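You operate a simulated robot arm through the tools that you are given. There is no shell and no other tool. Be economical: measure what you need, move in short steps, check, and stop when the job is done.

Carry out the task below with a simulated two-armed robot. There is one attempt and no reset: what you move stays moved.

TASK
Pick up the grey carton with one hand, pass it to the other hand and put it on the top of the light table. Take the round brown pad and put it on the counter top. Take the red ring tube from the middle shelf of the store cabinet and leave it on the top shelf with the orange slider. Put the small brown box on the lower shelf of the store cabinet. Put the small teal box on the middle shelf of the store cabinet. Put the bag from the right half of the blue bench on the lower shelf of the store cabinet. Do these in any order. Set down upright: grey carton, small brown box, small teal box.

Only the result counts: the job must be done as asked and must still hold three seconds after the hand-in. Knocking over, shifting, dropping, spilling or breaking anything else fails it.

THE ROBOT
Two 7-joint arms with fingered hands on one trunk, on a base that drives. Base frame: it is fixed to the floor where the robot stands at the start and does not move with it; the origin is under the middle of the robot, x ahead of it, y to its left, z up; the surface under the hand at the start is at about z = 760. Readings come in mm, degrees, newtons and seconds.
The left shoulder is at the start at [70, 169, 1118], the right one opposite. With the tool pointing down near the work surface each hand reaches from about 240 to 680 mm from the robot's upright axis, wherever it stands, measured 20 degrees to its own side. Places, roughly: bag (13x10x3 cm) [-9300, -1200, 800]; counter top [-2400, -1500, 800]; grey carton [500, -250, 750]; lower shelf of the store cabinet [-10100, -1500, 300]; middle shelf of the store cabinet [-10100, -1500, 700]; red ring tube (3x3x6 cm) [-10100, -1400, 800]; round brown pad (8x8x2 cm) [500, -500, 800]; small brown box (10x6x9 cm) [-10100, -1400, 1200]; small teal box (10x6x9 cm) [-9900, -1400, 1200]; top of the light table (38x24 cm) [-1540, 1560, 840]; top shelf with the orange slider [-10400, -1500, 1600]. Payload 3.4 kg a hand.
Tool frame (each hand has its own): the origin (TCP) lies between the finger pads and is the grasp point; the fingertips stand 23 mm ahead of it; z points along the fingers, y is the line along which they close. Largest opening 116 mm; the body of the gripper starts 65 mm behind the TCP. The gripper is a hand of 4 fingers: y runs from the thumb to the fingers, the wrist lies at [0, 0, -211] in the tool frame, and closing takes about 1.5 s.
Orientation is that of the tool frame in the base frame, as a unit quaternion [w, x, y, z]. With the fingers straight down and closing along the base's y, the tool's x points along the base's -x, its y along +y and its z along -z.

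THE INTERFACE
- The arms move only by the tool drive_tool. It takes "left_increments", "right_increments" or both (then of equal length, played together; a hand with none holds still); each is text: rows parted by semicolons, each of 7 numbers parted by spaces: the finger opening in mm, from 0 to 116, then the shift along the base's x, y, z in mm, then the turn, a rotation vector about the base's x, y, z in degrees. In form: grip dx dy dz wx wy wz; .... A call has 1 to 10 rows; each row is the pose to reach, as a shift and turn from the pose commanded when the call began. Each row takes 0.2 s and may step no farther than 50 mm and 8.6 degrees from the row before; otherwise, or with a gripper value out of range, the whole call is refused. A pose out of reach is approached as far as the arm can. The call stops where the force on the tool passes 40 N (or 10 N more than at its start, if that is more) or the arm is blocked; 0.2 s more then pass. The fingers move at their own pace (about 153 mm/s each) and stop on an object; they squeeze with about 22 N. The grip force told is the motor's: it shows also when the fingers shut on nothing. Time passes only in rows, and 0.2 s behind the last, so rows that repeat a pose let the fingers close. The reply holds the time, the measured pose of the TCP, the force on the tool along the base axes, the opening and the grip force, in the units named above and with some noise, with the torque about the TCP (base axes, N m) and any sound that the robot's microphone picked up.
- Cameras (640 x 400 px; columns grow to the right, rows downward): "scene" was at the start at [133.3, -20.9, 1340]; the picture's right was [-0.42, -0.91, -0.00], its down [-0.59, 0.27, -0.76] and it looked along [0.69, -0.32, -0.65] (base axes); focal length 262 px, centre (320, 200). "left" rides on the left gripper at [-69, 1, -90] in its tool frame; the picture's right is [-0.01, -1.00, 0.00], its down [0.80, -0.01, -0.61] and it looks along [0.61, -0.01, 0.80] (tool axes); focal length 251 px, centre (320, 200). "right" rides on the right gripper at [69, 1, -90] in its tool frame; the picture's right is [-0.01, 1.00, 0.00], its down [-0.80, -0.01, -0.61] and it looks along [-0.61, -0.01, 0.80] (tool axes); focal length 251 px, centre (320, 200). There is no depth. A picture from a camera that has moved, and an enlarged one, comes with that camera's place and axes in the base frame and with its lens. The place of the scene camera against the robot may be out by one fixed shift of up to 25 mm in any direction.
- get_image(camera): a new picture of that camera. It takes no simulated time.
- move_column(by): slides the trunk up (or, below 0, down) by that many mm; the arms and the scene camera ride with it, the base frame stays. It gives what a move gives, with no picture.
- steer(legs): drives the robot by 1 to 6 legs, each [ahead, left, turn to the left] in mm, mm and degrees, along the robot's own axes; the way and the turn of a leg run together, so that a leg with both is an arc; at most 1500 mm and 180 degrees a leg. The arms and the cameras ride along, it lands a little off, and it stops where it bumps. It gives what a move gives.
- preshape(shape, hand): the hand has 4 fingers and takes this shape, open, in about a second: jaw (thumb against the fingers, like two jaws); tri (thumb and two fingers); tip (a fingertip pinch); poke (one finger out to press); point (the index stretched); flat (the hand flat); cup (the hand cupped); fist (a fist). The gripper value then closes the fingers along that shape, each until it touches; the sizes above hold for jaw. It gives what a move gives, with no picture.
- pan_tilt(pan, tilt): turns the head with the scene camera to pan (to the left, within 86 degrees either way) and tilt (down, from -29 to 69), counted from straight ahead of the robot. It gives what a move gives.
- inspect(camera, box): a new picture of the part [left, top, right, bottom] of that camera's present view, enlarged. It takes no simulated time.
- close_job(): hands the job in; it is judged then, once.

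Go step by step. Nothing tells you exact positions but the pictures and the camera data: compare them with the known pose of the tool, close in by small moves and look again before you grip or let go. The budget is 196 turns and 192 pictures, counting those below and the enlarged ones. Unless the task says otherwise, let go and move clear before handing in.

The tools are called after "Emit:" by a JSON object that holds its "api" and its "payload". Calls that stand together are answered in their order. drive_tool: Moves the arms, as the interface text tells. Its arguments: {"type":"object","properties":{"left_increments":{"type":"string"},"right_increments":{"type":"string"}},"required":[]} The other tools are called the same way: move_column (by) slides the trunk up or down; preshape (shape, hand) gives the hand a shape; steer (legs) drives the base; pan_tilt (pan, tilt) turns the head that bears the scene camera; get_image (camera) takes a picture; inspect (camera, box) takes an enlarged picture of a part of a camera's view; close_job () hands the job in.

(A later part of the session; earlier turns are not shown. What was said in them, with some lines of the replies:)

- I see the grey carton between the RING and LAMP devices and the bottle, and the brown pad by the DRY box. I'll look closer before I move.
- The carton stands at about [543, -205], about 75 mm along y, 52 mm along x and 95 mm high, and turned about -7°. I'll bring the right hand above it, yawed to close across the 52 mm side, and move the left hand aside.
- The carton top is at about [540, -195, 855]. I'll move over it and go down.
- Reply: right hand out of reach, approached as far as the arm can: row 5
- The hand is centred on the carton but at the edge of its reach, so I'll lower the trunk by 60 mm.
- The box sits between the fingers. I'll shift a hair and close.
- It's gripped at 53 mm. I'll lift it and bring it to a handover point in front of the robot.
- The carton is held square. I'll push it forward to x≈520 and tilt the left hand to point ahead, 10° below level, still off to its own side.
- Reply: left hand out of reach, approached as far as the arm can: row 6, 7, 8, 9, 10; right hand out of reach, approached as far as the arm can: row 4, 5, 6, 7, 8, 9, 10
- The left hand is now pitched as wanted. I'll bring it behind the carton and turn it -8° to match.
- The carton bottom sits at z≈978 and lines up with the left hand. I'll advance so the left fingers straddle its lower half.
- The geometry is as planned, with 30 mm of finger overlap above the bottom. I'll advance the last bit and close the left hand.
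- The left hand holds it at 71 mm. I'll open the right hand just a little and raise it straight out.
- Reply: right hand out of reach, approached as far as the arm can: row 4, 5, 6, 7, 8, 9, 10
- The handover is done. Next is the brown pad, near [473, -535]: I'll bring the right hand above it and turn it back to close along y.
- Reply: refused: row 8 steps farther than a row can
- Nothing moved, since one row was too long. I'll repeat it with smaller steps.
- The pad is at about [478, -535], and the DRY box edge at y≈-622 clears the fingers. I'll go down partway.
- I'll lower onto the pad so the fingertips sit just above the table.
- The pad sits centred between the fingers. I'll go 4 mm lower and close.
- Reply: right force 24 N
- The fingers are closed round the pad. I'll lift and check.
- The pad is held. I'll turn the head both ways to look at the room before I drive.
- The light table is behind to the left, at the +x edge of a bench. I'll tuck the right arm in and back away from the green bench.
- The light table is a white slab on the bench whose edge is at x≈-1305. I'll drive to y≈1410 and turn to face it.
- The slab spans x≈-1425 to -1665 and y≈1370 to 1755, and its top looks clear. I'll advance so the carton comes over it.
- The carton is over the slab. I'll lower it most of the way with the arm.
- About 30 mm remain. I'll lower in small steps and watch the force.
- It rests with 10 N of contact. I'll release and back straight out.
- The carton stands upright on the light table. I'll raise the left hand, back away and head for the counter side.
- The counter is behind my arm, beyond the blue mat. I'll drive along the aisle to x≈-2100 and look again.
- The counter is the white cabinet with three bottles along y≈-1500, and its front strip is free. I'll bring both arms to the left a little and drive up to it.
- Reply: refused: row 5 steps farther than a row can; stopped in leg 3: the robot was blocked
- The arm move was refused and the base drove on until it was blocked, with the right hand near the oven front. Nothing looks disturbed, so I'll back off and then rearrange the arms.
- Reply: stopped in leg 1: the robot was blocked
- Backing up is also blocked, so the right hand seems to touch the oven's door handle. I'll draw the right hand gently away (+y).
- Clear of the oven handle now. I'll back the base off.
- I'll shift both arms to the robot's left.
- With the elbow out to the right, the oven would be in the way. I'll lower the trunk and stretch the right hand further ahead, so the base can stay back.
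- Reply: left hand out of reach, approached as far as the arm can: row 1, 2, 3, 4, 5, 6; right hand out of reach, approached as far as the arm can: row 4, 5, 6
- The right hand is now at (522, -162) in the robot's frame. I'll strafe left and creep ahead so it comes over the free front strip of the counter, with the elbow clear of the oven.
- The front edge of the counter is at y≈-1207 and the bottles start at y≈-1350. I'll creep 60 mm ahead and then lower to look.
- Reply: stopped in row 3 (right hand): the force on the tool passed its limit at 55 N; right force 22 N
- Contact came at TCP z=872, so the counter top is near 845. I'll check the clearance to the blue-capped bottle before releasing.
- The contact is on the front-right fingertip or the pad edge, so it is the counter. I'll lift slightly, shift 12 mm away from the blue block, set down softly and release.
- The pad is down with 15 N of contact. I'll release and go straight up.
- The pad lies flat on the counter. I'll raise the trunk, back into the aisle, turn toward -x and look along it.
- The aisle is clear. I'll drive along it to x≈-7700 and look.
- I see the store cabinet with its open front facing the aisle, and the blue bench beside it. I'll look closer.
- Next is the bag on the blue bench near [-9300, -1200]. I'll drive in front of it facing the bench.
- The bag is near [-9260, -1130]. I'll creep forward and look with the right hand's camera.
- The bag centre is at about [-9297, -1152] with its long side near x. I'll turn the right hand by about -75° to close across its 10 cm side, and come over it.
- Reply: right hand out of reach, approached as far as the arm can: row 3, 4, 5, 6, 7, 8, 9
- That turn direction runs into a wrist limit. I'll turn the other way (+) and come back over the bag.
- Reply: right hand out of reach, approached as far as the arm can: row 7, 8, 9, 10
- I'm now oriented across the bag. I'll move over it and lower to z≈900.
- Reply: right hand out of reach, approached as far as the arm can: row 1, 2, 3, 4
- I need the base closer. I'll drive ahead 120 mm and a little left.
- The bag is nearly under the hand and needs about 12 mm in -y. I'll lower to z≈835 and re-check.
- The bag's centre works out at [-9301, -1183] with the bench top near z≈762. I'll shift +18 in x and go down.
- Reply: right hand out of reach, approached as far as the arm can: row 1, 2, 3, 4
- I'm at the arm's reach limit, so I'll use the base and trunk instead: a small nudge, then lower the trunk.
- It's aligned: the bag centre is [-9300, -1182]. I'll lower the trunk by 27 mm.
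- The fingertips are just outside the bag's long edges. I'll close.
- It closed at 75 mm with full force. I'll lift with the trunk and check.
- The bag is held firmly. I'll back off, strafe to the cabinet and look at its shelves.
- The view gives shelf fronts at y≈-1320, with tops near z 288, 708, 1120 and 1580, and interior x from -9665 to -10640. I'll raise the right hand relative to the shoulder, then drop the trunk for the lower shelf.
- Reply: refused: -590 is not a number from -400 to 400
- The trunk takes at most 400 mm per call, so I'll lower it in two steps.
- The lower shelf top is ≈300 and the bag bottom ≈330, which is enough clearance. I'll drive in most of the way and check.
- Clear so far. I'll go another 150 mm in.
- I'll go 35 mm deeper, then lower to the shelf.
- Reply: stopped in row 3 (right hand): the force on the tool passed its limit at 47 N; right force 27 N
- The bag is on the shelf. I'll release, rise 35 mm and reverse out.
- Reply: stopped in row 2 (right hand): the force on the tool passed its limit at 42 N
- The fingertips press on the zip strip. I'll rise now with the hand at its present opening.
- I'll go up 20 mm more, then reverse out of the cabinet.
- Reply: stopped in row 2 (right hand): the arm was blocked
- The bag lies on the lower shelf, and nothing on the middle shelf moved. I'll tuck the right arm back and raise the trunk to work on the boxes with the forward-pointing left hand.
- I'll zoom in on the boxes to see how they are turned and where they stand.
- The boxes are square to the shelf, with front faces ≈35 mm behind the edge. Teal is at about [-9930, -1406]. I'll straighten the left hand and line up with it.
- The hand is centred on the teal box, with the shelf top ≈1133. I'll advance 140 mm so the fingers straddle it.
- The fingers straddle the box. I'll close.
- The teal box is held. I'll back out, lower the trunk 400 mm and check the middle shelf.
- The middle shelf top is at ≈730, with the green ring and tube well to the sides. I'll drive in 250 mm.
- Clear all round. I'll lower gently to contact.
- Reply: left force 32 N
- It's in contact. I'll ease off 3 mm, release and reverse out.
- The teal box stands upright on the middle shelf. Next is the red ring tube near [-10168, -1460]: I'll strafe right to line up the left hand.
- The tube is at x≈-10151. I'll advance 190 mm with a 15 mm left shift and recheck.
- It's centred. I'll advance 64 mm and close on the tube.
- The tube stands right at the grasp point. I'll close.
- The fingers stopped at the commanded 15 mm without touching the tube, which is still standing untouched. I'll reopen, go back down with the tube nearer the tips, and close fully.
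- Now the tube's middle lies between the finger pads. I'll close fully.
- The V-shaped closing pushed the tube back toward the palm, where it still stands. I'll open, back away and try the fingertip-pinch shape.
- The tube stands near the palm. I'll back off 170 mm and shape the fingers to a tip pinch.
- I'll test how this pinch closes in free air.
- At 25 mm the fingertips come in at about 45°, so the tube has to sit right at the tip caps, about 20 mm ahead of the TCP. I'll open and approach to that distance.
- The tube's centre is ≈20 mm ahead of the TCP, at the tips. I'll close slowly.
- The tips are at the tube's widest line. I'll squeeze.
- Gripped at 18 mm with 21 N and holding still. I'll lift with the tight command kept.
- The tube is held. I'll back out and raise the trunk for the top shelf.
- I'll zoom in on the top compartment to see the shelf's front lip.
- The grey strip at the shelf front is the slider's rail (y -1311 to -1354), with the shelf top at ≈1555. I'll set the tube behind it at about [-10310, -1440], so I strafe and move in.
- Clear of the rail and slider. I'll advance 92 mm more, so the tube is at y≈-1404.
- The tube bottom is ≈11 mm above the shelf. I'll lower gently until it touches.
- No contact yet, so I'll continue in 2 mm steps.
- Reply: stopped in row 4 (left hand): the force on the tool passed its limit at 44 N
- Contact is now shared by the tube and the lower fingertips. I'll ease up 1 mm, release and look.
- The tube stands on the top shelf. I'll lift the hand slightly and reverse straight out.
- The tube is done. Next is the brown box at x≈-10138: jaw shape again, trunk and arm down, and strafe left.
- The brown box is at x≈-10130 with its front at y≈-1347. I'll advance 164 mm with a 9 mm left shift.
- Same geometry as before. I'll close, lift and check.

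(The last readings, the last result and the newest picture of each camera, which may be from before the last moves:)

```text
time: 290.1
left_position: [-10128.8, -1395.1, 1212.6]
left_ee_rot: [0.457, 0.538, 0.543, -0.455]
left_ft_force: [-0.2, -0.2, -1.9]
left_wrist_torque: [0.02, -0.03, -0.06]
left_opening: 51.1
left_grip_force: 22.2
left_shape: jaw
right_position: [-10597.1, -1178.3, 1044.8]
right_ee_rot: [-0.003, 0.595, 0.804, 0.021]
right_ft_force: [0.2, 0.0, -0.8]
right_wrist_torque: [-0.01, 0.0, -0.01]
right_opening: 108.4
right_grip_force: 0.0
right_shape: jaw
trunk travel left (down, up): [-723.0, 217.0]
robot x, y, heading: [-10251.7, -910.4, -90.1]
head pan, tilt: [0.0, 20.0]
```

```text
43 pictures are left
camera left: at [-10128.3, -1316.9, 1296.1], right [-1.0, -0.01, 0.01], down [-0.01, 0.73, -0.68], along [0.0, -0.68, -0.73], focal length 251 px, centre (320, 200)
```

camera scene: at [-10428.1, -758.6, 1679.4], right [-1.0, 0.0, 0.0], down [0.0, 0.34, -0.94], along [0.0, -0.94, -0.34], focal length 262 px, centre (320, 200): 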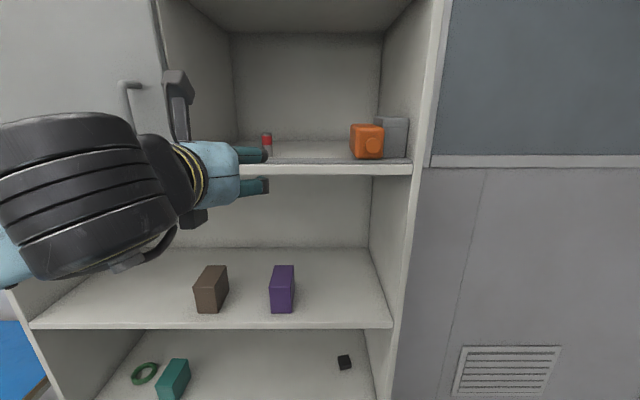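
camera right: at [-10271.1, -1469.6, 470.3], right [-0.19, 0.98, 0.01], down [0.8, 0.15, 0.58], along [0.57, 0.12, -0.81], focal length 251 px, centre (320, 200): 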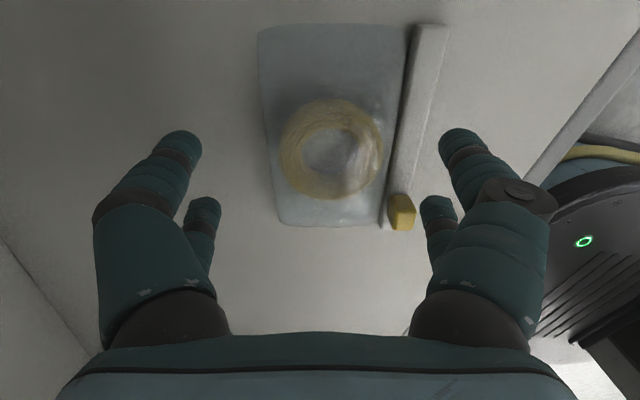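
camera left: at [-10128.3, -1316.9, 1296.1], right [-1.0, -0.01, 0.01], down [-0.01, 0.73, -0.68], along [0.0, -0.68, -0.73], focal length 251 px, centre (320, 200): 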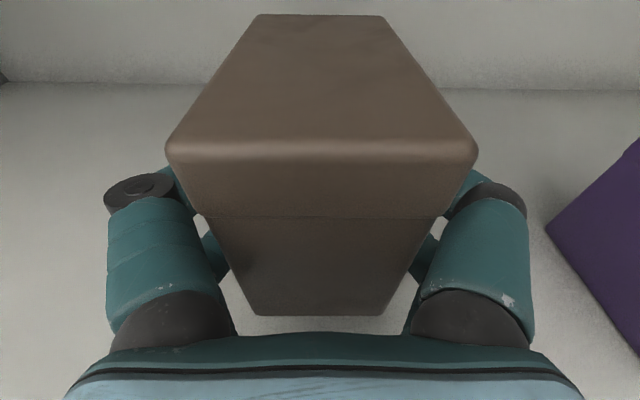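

The brown box is held. I'll back out, strafe left 180 mm for clearance from the bag, and go down to the lower shelf level.

Emit:
{"api": "steer", "payload": {"legs": [[-270, 0, 0], [0, 180, 0]]}}

Emit:
{"api": "move_column", "payload": {"by": -400}}

Emit:
{"api": "move_column", "payload": {"by": -310}}

Emit:
{"api": "drive_tool", "payload": {"left_increments": "40 0 0 -25 0 0 0; 40 0 0 -50 0 0 0; 40 0 0 -75 0 0 0; 40 0 0 -95 0 0 0"}}

Emit:
{"api": "get_image", "payload": {"camera": "left"}}

Emit:
{"api": "get_image", "payload": {"camera": "scene"}}

```text
time: 293.1
left_position: [-9952.4, -1127.4, 1213.3]
left_ee_rot: [0.456, 0.54, 0.541, -0.456]
left_ft_force: [0.0, -0.5, -1.7]
left_wrist_torque: [0.01, 0.04, 0.02]
left_opening: 50.9
left_grip_force: 21.7
left_shape: jaw
right_position: [-10420.0, -906.7, 1043.6]
right_ee_rot: [-0.002, 0.596, 0.803, 0.022]
right_ft_force: [1.1, 0.9, -0.8]
right_wrist_torque: [0.02, -0.03, 0.01]
right_opening: 108.0
right_grip_force: 0.0
right_shape: jaw
trunk travel left (down, up): [-723.0, 217.0]
robot x, y, heading: [-10069.2, -640.6, -90.4]
head pan, tilt: [0.0, 20.0]
```

```text
time: 296.9
left_position: [-9950.8, -1126.5, 813.0]
left_ee_rot: [0.455, 0.54, 0.541, -0.457]
left_ft_force: [-0.5, 0.5, -1.5]
left_wrist_torque: [0.04, 0.0, -0.01]
left_opening: 51.2
left_grip_force: 21.7
left_shape: jaw
right_position: [-10417.4, -906.0, 644.2]
right_ee_rot: [-0.002, 0.596, 0.803, 0.021]
right_ft_force: [0.1, -0.3, 0.1]
right_wrist_torque: [-0.01, 0.03, -0.04]
right_opening: 108.0
right_grip_force: 0.1
right_shape: jaw
trunk travel left (down, up): [-323.0, 617.0]
robot x, y, heading: [-10069.5, -641.2, -90.3]
head pan, tilt: [0.0, 20.0]
```

```text
time: 300.0
left_position: [-9949.6, -1126.2, 503.2]
left_ee_rot: [0.455, 0.54, 0.542, -0.456]
left_ft_force: [-0.1, 1.2, -1.8]
left_wrist_torque: [0.0, -0.01, 0.0]
left_opening: 51.4
left_grip_force: 21.8
left_shape: jaw
right_position: [-10418.7, -905.7, 335.3]
right_ee_rot: [-0.002, 0.596, 0.803, 0.021]
right_ft_force: [-1.1, 0.4, 0.1]
right_wrist_torque: [-0.01, 0.0, 0.02]
right_opening: 107.9
right_grip_force: 0.0
right_shape: jaw
trunk travel left (down, up): [-13.0, 927.0]
robot x, y, heading: [-10072.3, -641.1, -90.5]
head pan, tilt: [0.0, 20.0]
```

```text
time: 301.0
left_position: [-9950.1, -1126.4, 408.2]
left_ee_rot: [0.456, 0.54, 0.541, -0.456]
left_ft_force: [-0.3, -0.2, -1.0]
left_wrist_torque: [0.03, 0.02, -0.04]
left_opening: 50.9
left_grip_force: 22.4
left_shape: jaw
right_position: [-10417.7, -907.6, 333.9]
right_ee_rot: [-0.003, 0.597, 0.802, 0.02]
right_ft_force: [0.5, -0.4, -0.6]
right_wrist_torque: [0.0, 0.03, -0.01]
right_opening: 108.0
right_grip_force: 0.0
right_shape: jaw
trunk travel left (down, up): [-13.0, 927.0]
robot x, y, heading: [-10065.9, -640.2, -90.5]
head pan, tilt: [0.0, 20.0]
```

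```text
42 pictures are left
camera left: at [-9949.0, -1047.4, 490.7], right [-1.0, 0.0, 0.01], down [-0.01, 0.73, -0.68], along [-0.01, -0.68, -0.73], focal length 251 px, centre (320, 200)
```

left: 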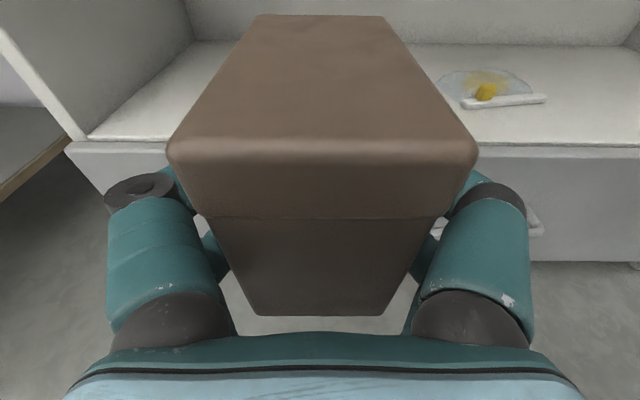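

```text
41 pictures are left
camera scene: at [-10066.1, -768.8, 759.8], right [-1.0, 0.01, 0.0], down [0.0, 0.34, -0.94], along [-0.01, -0.94, -0.34], focal length 262 px, centre (320, 200)
```

scene: 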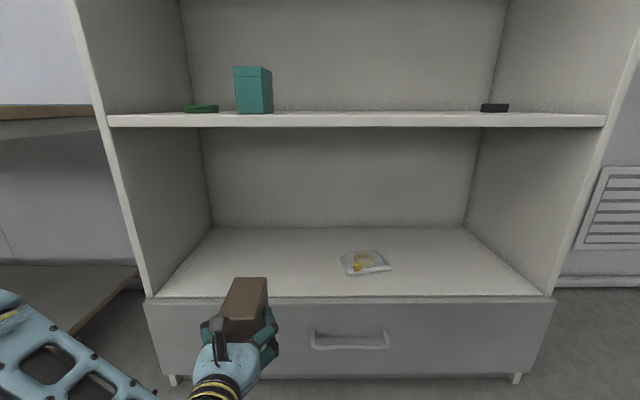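

The lower shelf is at ≈312 and the bag's edge is well to the right. I'll drive in 272 mm.

Emit:
{"api": "steer", "payload": {"legs": [[272, 0, 0.4]]}}

Emit:
{"api": "get_image", "payload": {"camera": "left"}}

Emit:
{"api": "get_image", "payload": {"camera": "scene"}}

```text
time: 302.9
left_position: [-9949.0, -1397.1, 407.8]
left_ee_rot: [0.456, 0.539, 0.542, -0.456]
left_ft_force: [-0.1, 0.7, -1.9]
left_wrist_torque: [0.01, 0.0, -0.03]
left_opening: 51.0
left_grip_force: 21.7
left_shape: jaw
right_position: [-10416.6, -1180.4, 334.7]
right_ee_rot: [-0.003, 0.594, 0.804, 0.021]
right_ft_force: [-1.4, -0.5, -0.3]
right_wrist_torque: [-0.04, -0.02, 0.02]
right_opening: 107.7
right_grip_force: 0.1
right_shape: jaw
trunk travel left (down, up): [-13.0, 927.0]
robot x, y, heading: [-10074.0, -911.9, -90.3]
head pan, tilt: [0.0, 20.0]
```

```text
40 pictures are left
camera left: at [-9948.3, -1318.7, 490.9], right [-1.0, -0.01, 0.01], down [-0.01, 0.73, -0.68], along [0.0, -0.68, -0.73], focal length 251 px, centre (320, 200)
```

left: 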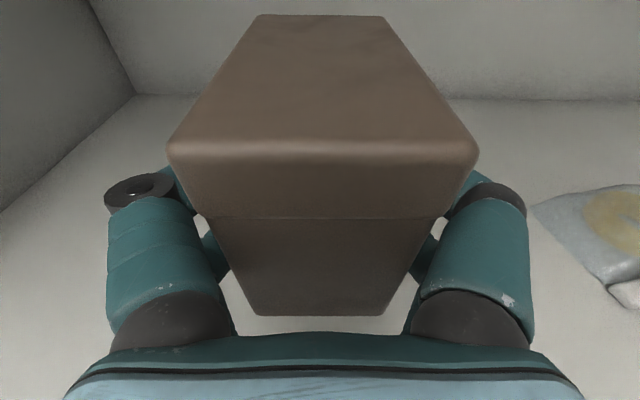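

```text
39 pictures are left
camera scene: at [-10066.6, -1040.9, 759.8], right [-1.0, 0.0, 0.0], down [0.0, 0.34, -0.94], along [0.0, -0.94, -0.34], focal length 262 px, centre (320, 200)
```

scene: 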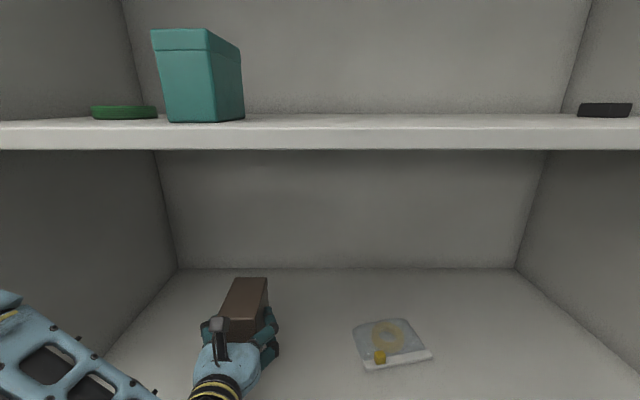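

All clear. I'll lower to the shelf, slowing near contact.

Emit:
{"api": "drive_tool", "payload": {"left_increments": "40 0 0 -20 0 0 0; 40 0 0 -35 0 0 0; 40 0 0 -43 0 0 0; 40 0 0 -48 0 0 0; 40 0 0 -52 0 0 0; 40 0 0 -55 0 0 0"}}

```text
time: 304.3
left_position: [-9956.4, -1395.8, 357.0]
left_ee_rot: [0.458, 0.537, 0.544, -0.453]
left_ft_force: [-1.0, -0.2, -1.5]
left_wrist_torque: [0.02, 0.0, 0.04]
left_opening: 50.9
left_grip_force: 22.5
left_shape: jaw
left hand out of reach, approached as far as the arm can: row 3, 4, 5, 6
right_position: [-10418.0, -1179.0, 334.8]
right_ee_rot: [-0.002, 0.595, 0.804, 0.021]
right_ft_force: [0.2, 0.3, 0.1]
right_wrist_torque: [0.02, 0.02, 0.03]
right_opening: 108.0
right_grip_force: 0.1
right_shape: jaw
trunk travel left (down, up): [-13.0, 927.0]
robot x, y, heading: [-10070.0, -911.6, -90.2]
head pan, tilt: [0.0, 20.0]
```

I'm at the arm's low limit, so I'll use the last of the trunk travel.

Emit:
{"api": "move_column", "payload": {"by": -4}}

Emit:
{"api": "get_image", "payload": {"camera": "scene"}}

```text
time: 304.9
left_position: [-9955.4, -1395.5, 353.4]
left_ee_rot: [0.458, 0.537, 0.544, -0.454]
left_ft_force: [0.1, 0.0, 3.2]
left_wrist_torque: [-0.04, 0.01, 0.01]
left_opening: 51.1
left_grip_force: 22.0
left_shape: jaw
right_position: [-10416.7, -1180.2, 330.9]
right_ee_rot: [-0.003, 0.594, 0.804, 0.021]
right_ft_force: [0.2, -0.8, -0.3]
right_wrist_torque: [0.0, 0.01, 0.01]
right_opening: 107.7
right_grip_force: 0.0
right_shape: jaw
trunk travel left (down, up): [-9.0, 931.0]
robot x, y, heading: [-10071.2, -917.7, -90.4]
head pan, tilt: [0.0, 20.0]
```

```text
38 pictures are left
camera scene: at [-10066.6, -1040.6, 755.9], right [-1.0, 0.0, 0.0], down [0.0, 0.34, -0.94], along [0.0, -0.94, -0.34], focal length 262 px, centre (320, 200)
```

scene: 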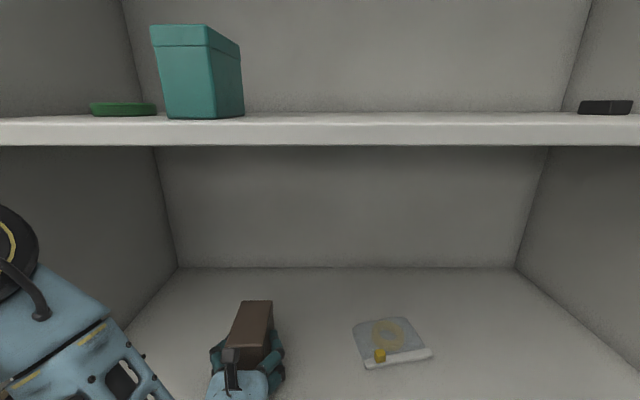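

Contact is just starting (about +5 N). I'll go 2 mm more, then release.

Emit:
{"api": "move_column", "payload": {"by": -2}}

Emit:
{"api": "drive_tool", "payload": {"left_increments": "60 0 0 0 0 0 0; 75 0 0 0 0 0 0; 85 0 0 0 0 0 0; 85 0 0 0 0 0 0"}}

Emit:
{"api": "get_image", "payload": {"camera": "left"}}

```text
time: 305.4
left_position: [-9956.0, -1396.0, 352.0]
left_ee_rot: [0.459, 0.536, 0.544, -0.454]
left_ft_force: [0.4, -0.3, 12.5]
left_wrist_torque: [-0.17, -0.03, 0.01]
left_opening: 50.8
left_grip_force: 22.3
left_shape: jaw
right_position: [-10418.0, -1179.3, 329.3]
right_ee_rot: [-0.002, 0.594, 0.804, 0.021]
right_ft_force: [-0.1, 0.3, 0.2]
right_wrist_torque: [0.01, 0.01, 0.01]
right_opening: 108.1
right_grip_force: 0.1
right_shape: jaw
trunk travel left (down, up): [-7.0, 933.0]
robot x, y, heading: [-10070.9, -912.2, -90.2]
head pan, tilt: [0.0, 20.0]
```

```text
time: 306.4
left_position: [-9956.9, -1395.8, 351.7]
left_ee_rot: [0.457, 0.538, 0.545, -0.453]
left_ft_force: [-0.9, 0.2, -0.6]
left_wrist_torque: [0.0, 0.02, 0.01]
left_opening: 84.6
left_grip_force: 0.1
left_shape: jaw
right_position: [-10416.6, -1181.0, 329.3]
right_ee_rot: [-0.002, 0.595, 0.804, 0.022]
right_ft_force: [0.5, 0.3, -1.1]
right_wrist_torque: [-0.03, -0.01, 0.01]
right_opening: 107.6
right_grip_force: 0.1
right_shape: jaw
trunk travel left (down, up): [-7.0, 933.0]
robot x, y, heading: [-10070.8, -910.9, -90.3]
head pan, tilt: [0.0, 20.0]
```

```text
37 pictures are left
camera left: at [-9956.0, -1317.5, 433.3], right [-1.0, -0.01, 0.01], down [-0.02, 0.73, -0.68], along [0.0, -0.68, -0.73], focal length 251 px, centre (320, 200)
```

left: 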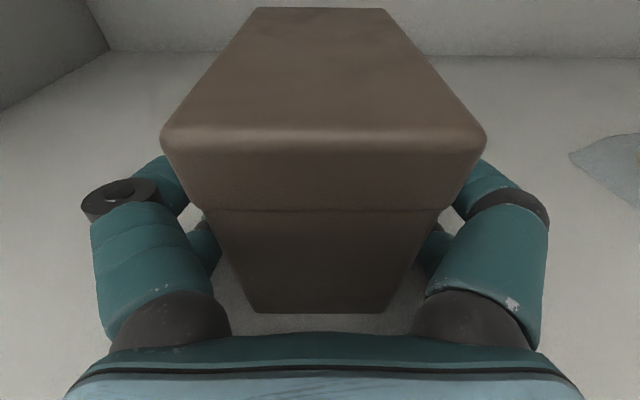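

Released cleanly. I'll reverse out and check the whole cabinet.

Emit:
{"api": "steer", "payload": {"legs": [[-420, 0, 0]]}}

Emit:
{"api": "move_column", "payload": {"by": 400}}

Emit:
{"api": "get_image", "payload": {"camera": "scene"}}

```text
time: 309.0
left_position: [-9954.0, -975.3, 351.8]
left_ee_rot: [0.459, 0.536, 0.547, -0.451]
left_ft_force: [0.1, 0.7, 0.1]
left_wrist_torque: [0.03, -0.03, 0.03]
left_opening: 84.5
left_grip_force: 0.0
left_shape: jaw
right_position: [-10417.6, -763.9, 328.9]
right_ee_rot: [-0.003, 0.59, 0.807, 0.021]
right_ft_force: [-0.2, -0.3, -0.2]
right_wrist_torque: [-0.02, -0.02, -0.01]
right_opening: 108.0
right_grip_force: 0.1
right_shape: jaw
trunk travel left (down, up): [-7.0, 933.0]
robot x, y, heading: [-10074.0, -489.7, -89.8]
head pan, tilt: [0.0, 20.0]
```

```text
time: 312.8
left_position: [-9953.9, -974.5, 750.0]
left_ee_rot: [0.459, 0.535, 0.546, -0.452]
left_ft_force: [0.9, -0.2, 0.1]
left_wrist_torque: [0.0, 0.03, 0.02]
left_opening: 85.0
left_grip_force: 0.2
left_shape: jaw
right_position: [-10416.9, -762.5, 728.6]
right_ee_rot: [-0.003, 0.59, 0.807, 0.021]
right_ft_force: [-0.1, 0.3, 0.9]
right_wrist_torque: [-0.02, -0.02, -0.02]
right_opening: 107.7
right_grip_force: 0.1
right_shape: jaw
trunk travel left (down, up): [-407.0, 533.0]
robot x, y, heading: [-10071.6, -493.0, -89.6]
head pan, tilt: [0.0, 20.0]
```

```text
36 pictures are left
camera scene: at [-10066.5, -620.6, 1153.8], right [-1.0, -0.01, 0.0], down [0.0, 0.34, -0.94], along [0.01, -0.94, -0.34], focal length 262 px, centre (320, 200)
```

scene: 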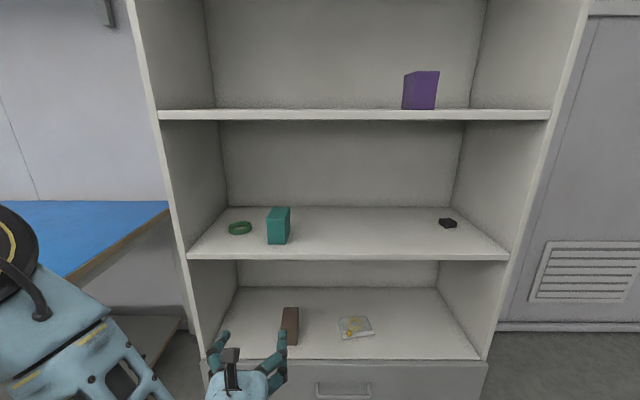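

Everything is in place. I'll take one last look at the top shelf.

Emit:
{"api": "pan_tilt", "payload": {"pan": -15, "tilt": -15}}

Emit:
{"api": "get_image", "payload": {"camera": "scene"}}

```text
time: 313.8
left_position: [-9953.0, -975.0, 750.7]
left_ee_rot: [0.459, 0.535, 0.546, -0.452]
left_ft_force: [0.3, 0.1, 0.2]
left_wrist_torque: [0.0, -0.03, -0.01]
left_opening: 84.6
left_grip_force: 0.0
left_shape: jaw
right_position: [-10415.8, -762.0, 728.4]
right_ee_rot: [-0.003, 0.59, 0.807, 0.021]
right_ft_force: [-0.2, 1.1, 0.3]
right_wrist_torque: [0.01, 0.04, -0.03]
right_opening: 107.6
right_grip_force: 0.1
right_shape: jaw
trunk travel left (down, up): [-407.0, 533.0]
robot x, y, heading: [-10074.1, -492.5, -89.7]
head pan, tilt: [-15.0, -15.0]
```

```text
35 pictures are left
camera scene: at [-10087.4, -605.4, 1208.5], right [-0.97, 0.25, 0.0], down [-0.07, -0.25, -0.97], along [-0.24, -0.93, 0.26], focal length 262 px, centre (320, 200)
```

scene: 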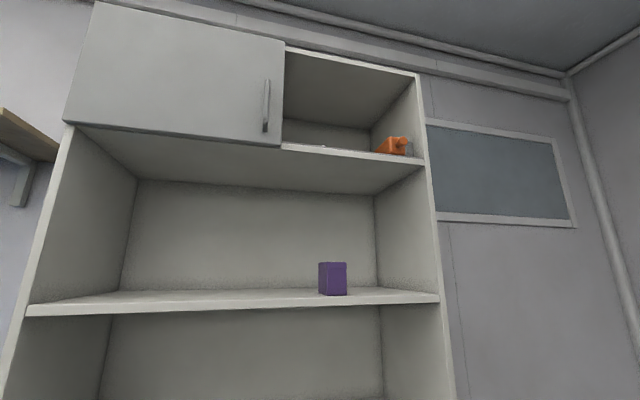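

The tube's rim just shows over the shelf edge, and I saw it standing there after I withdrew. All items are placed and both hands are clear.

Emit:
{"api": "close_job", "payload": {}}

```text
The job is handed in.
```

I did all six placements and handed the job in; I haven't seen the result of the judging. My pictures showed every item where you asked, with the grey carton, small teal box and small brown box upright.

One thing could count against it: while driving to the counter, the right hand bumped the oven's door handle and I had to back it off. Nothing looked shifted afterwards. The arm also bumped the underside of the middle shelf once, and nothing on that shelf moved.
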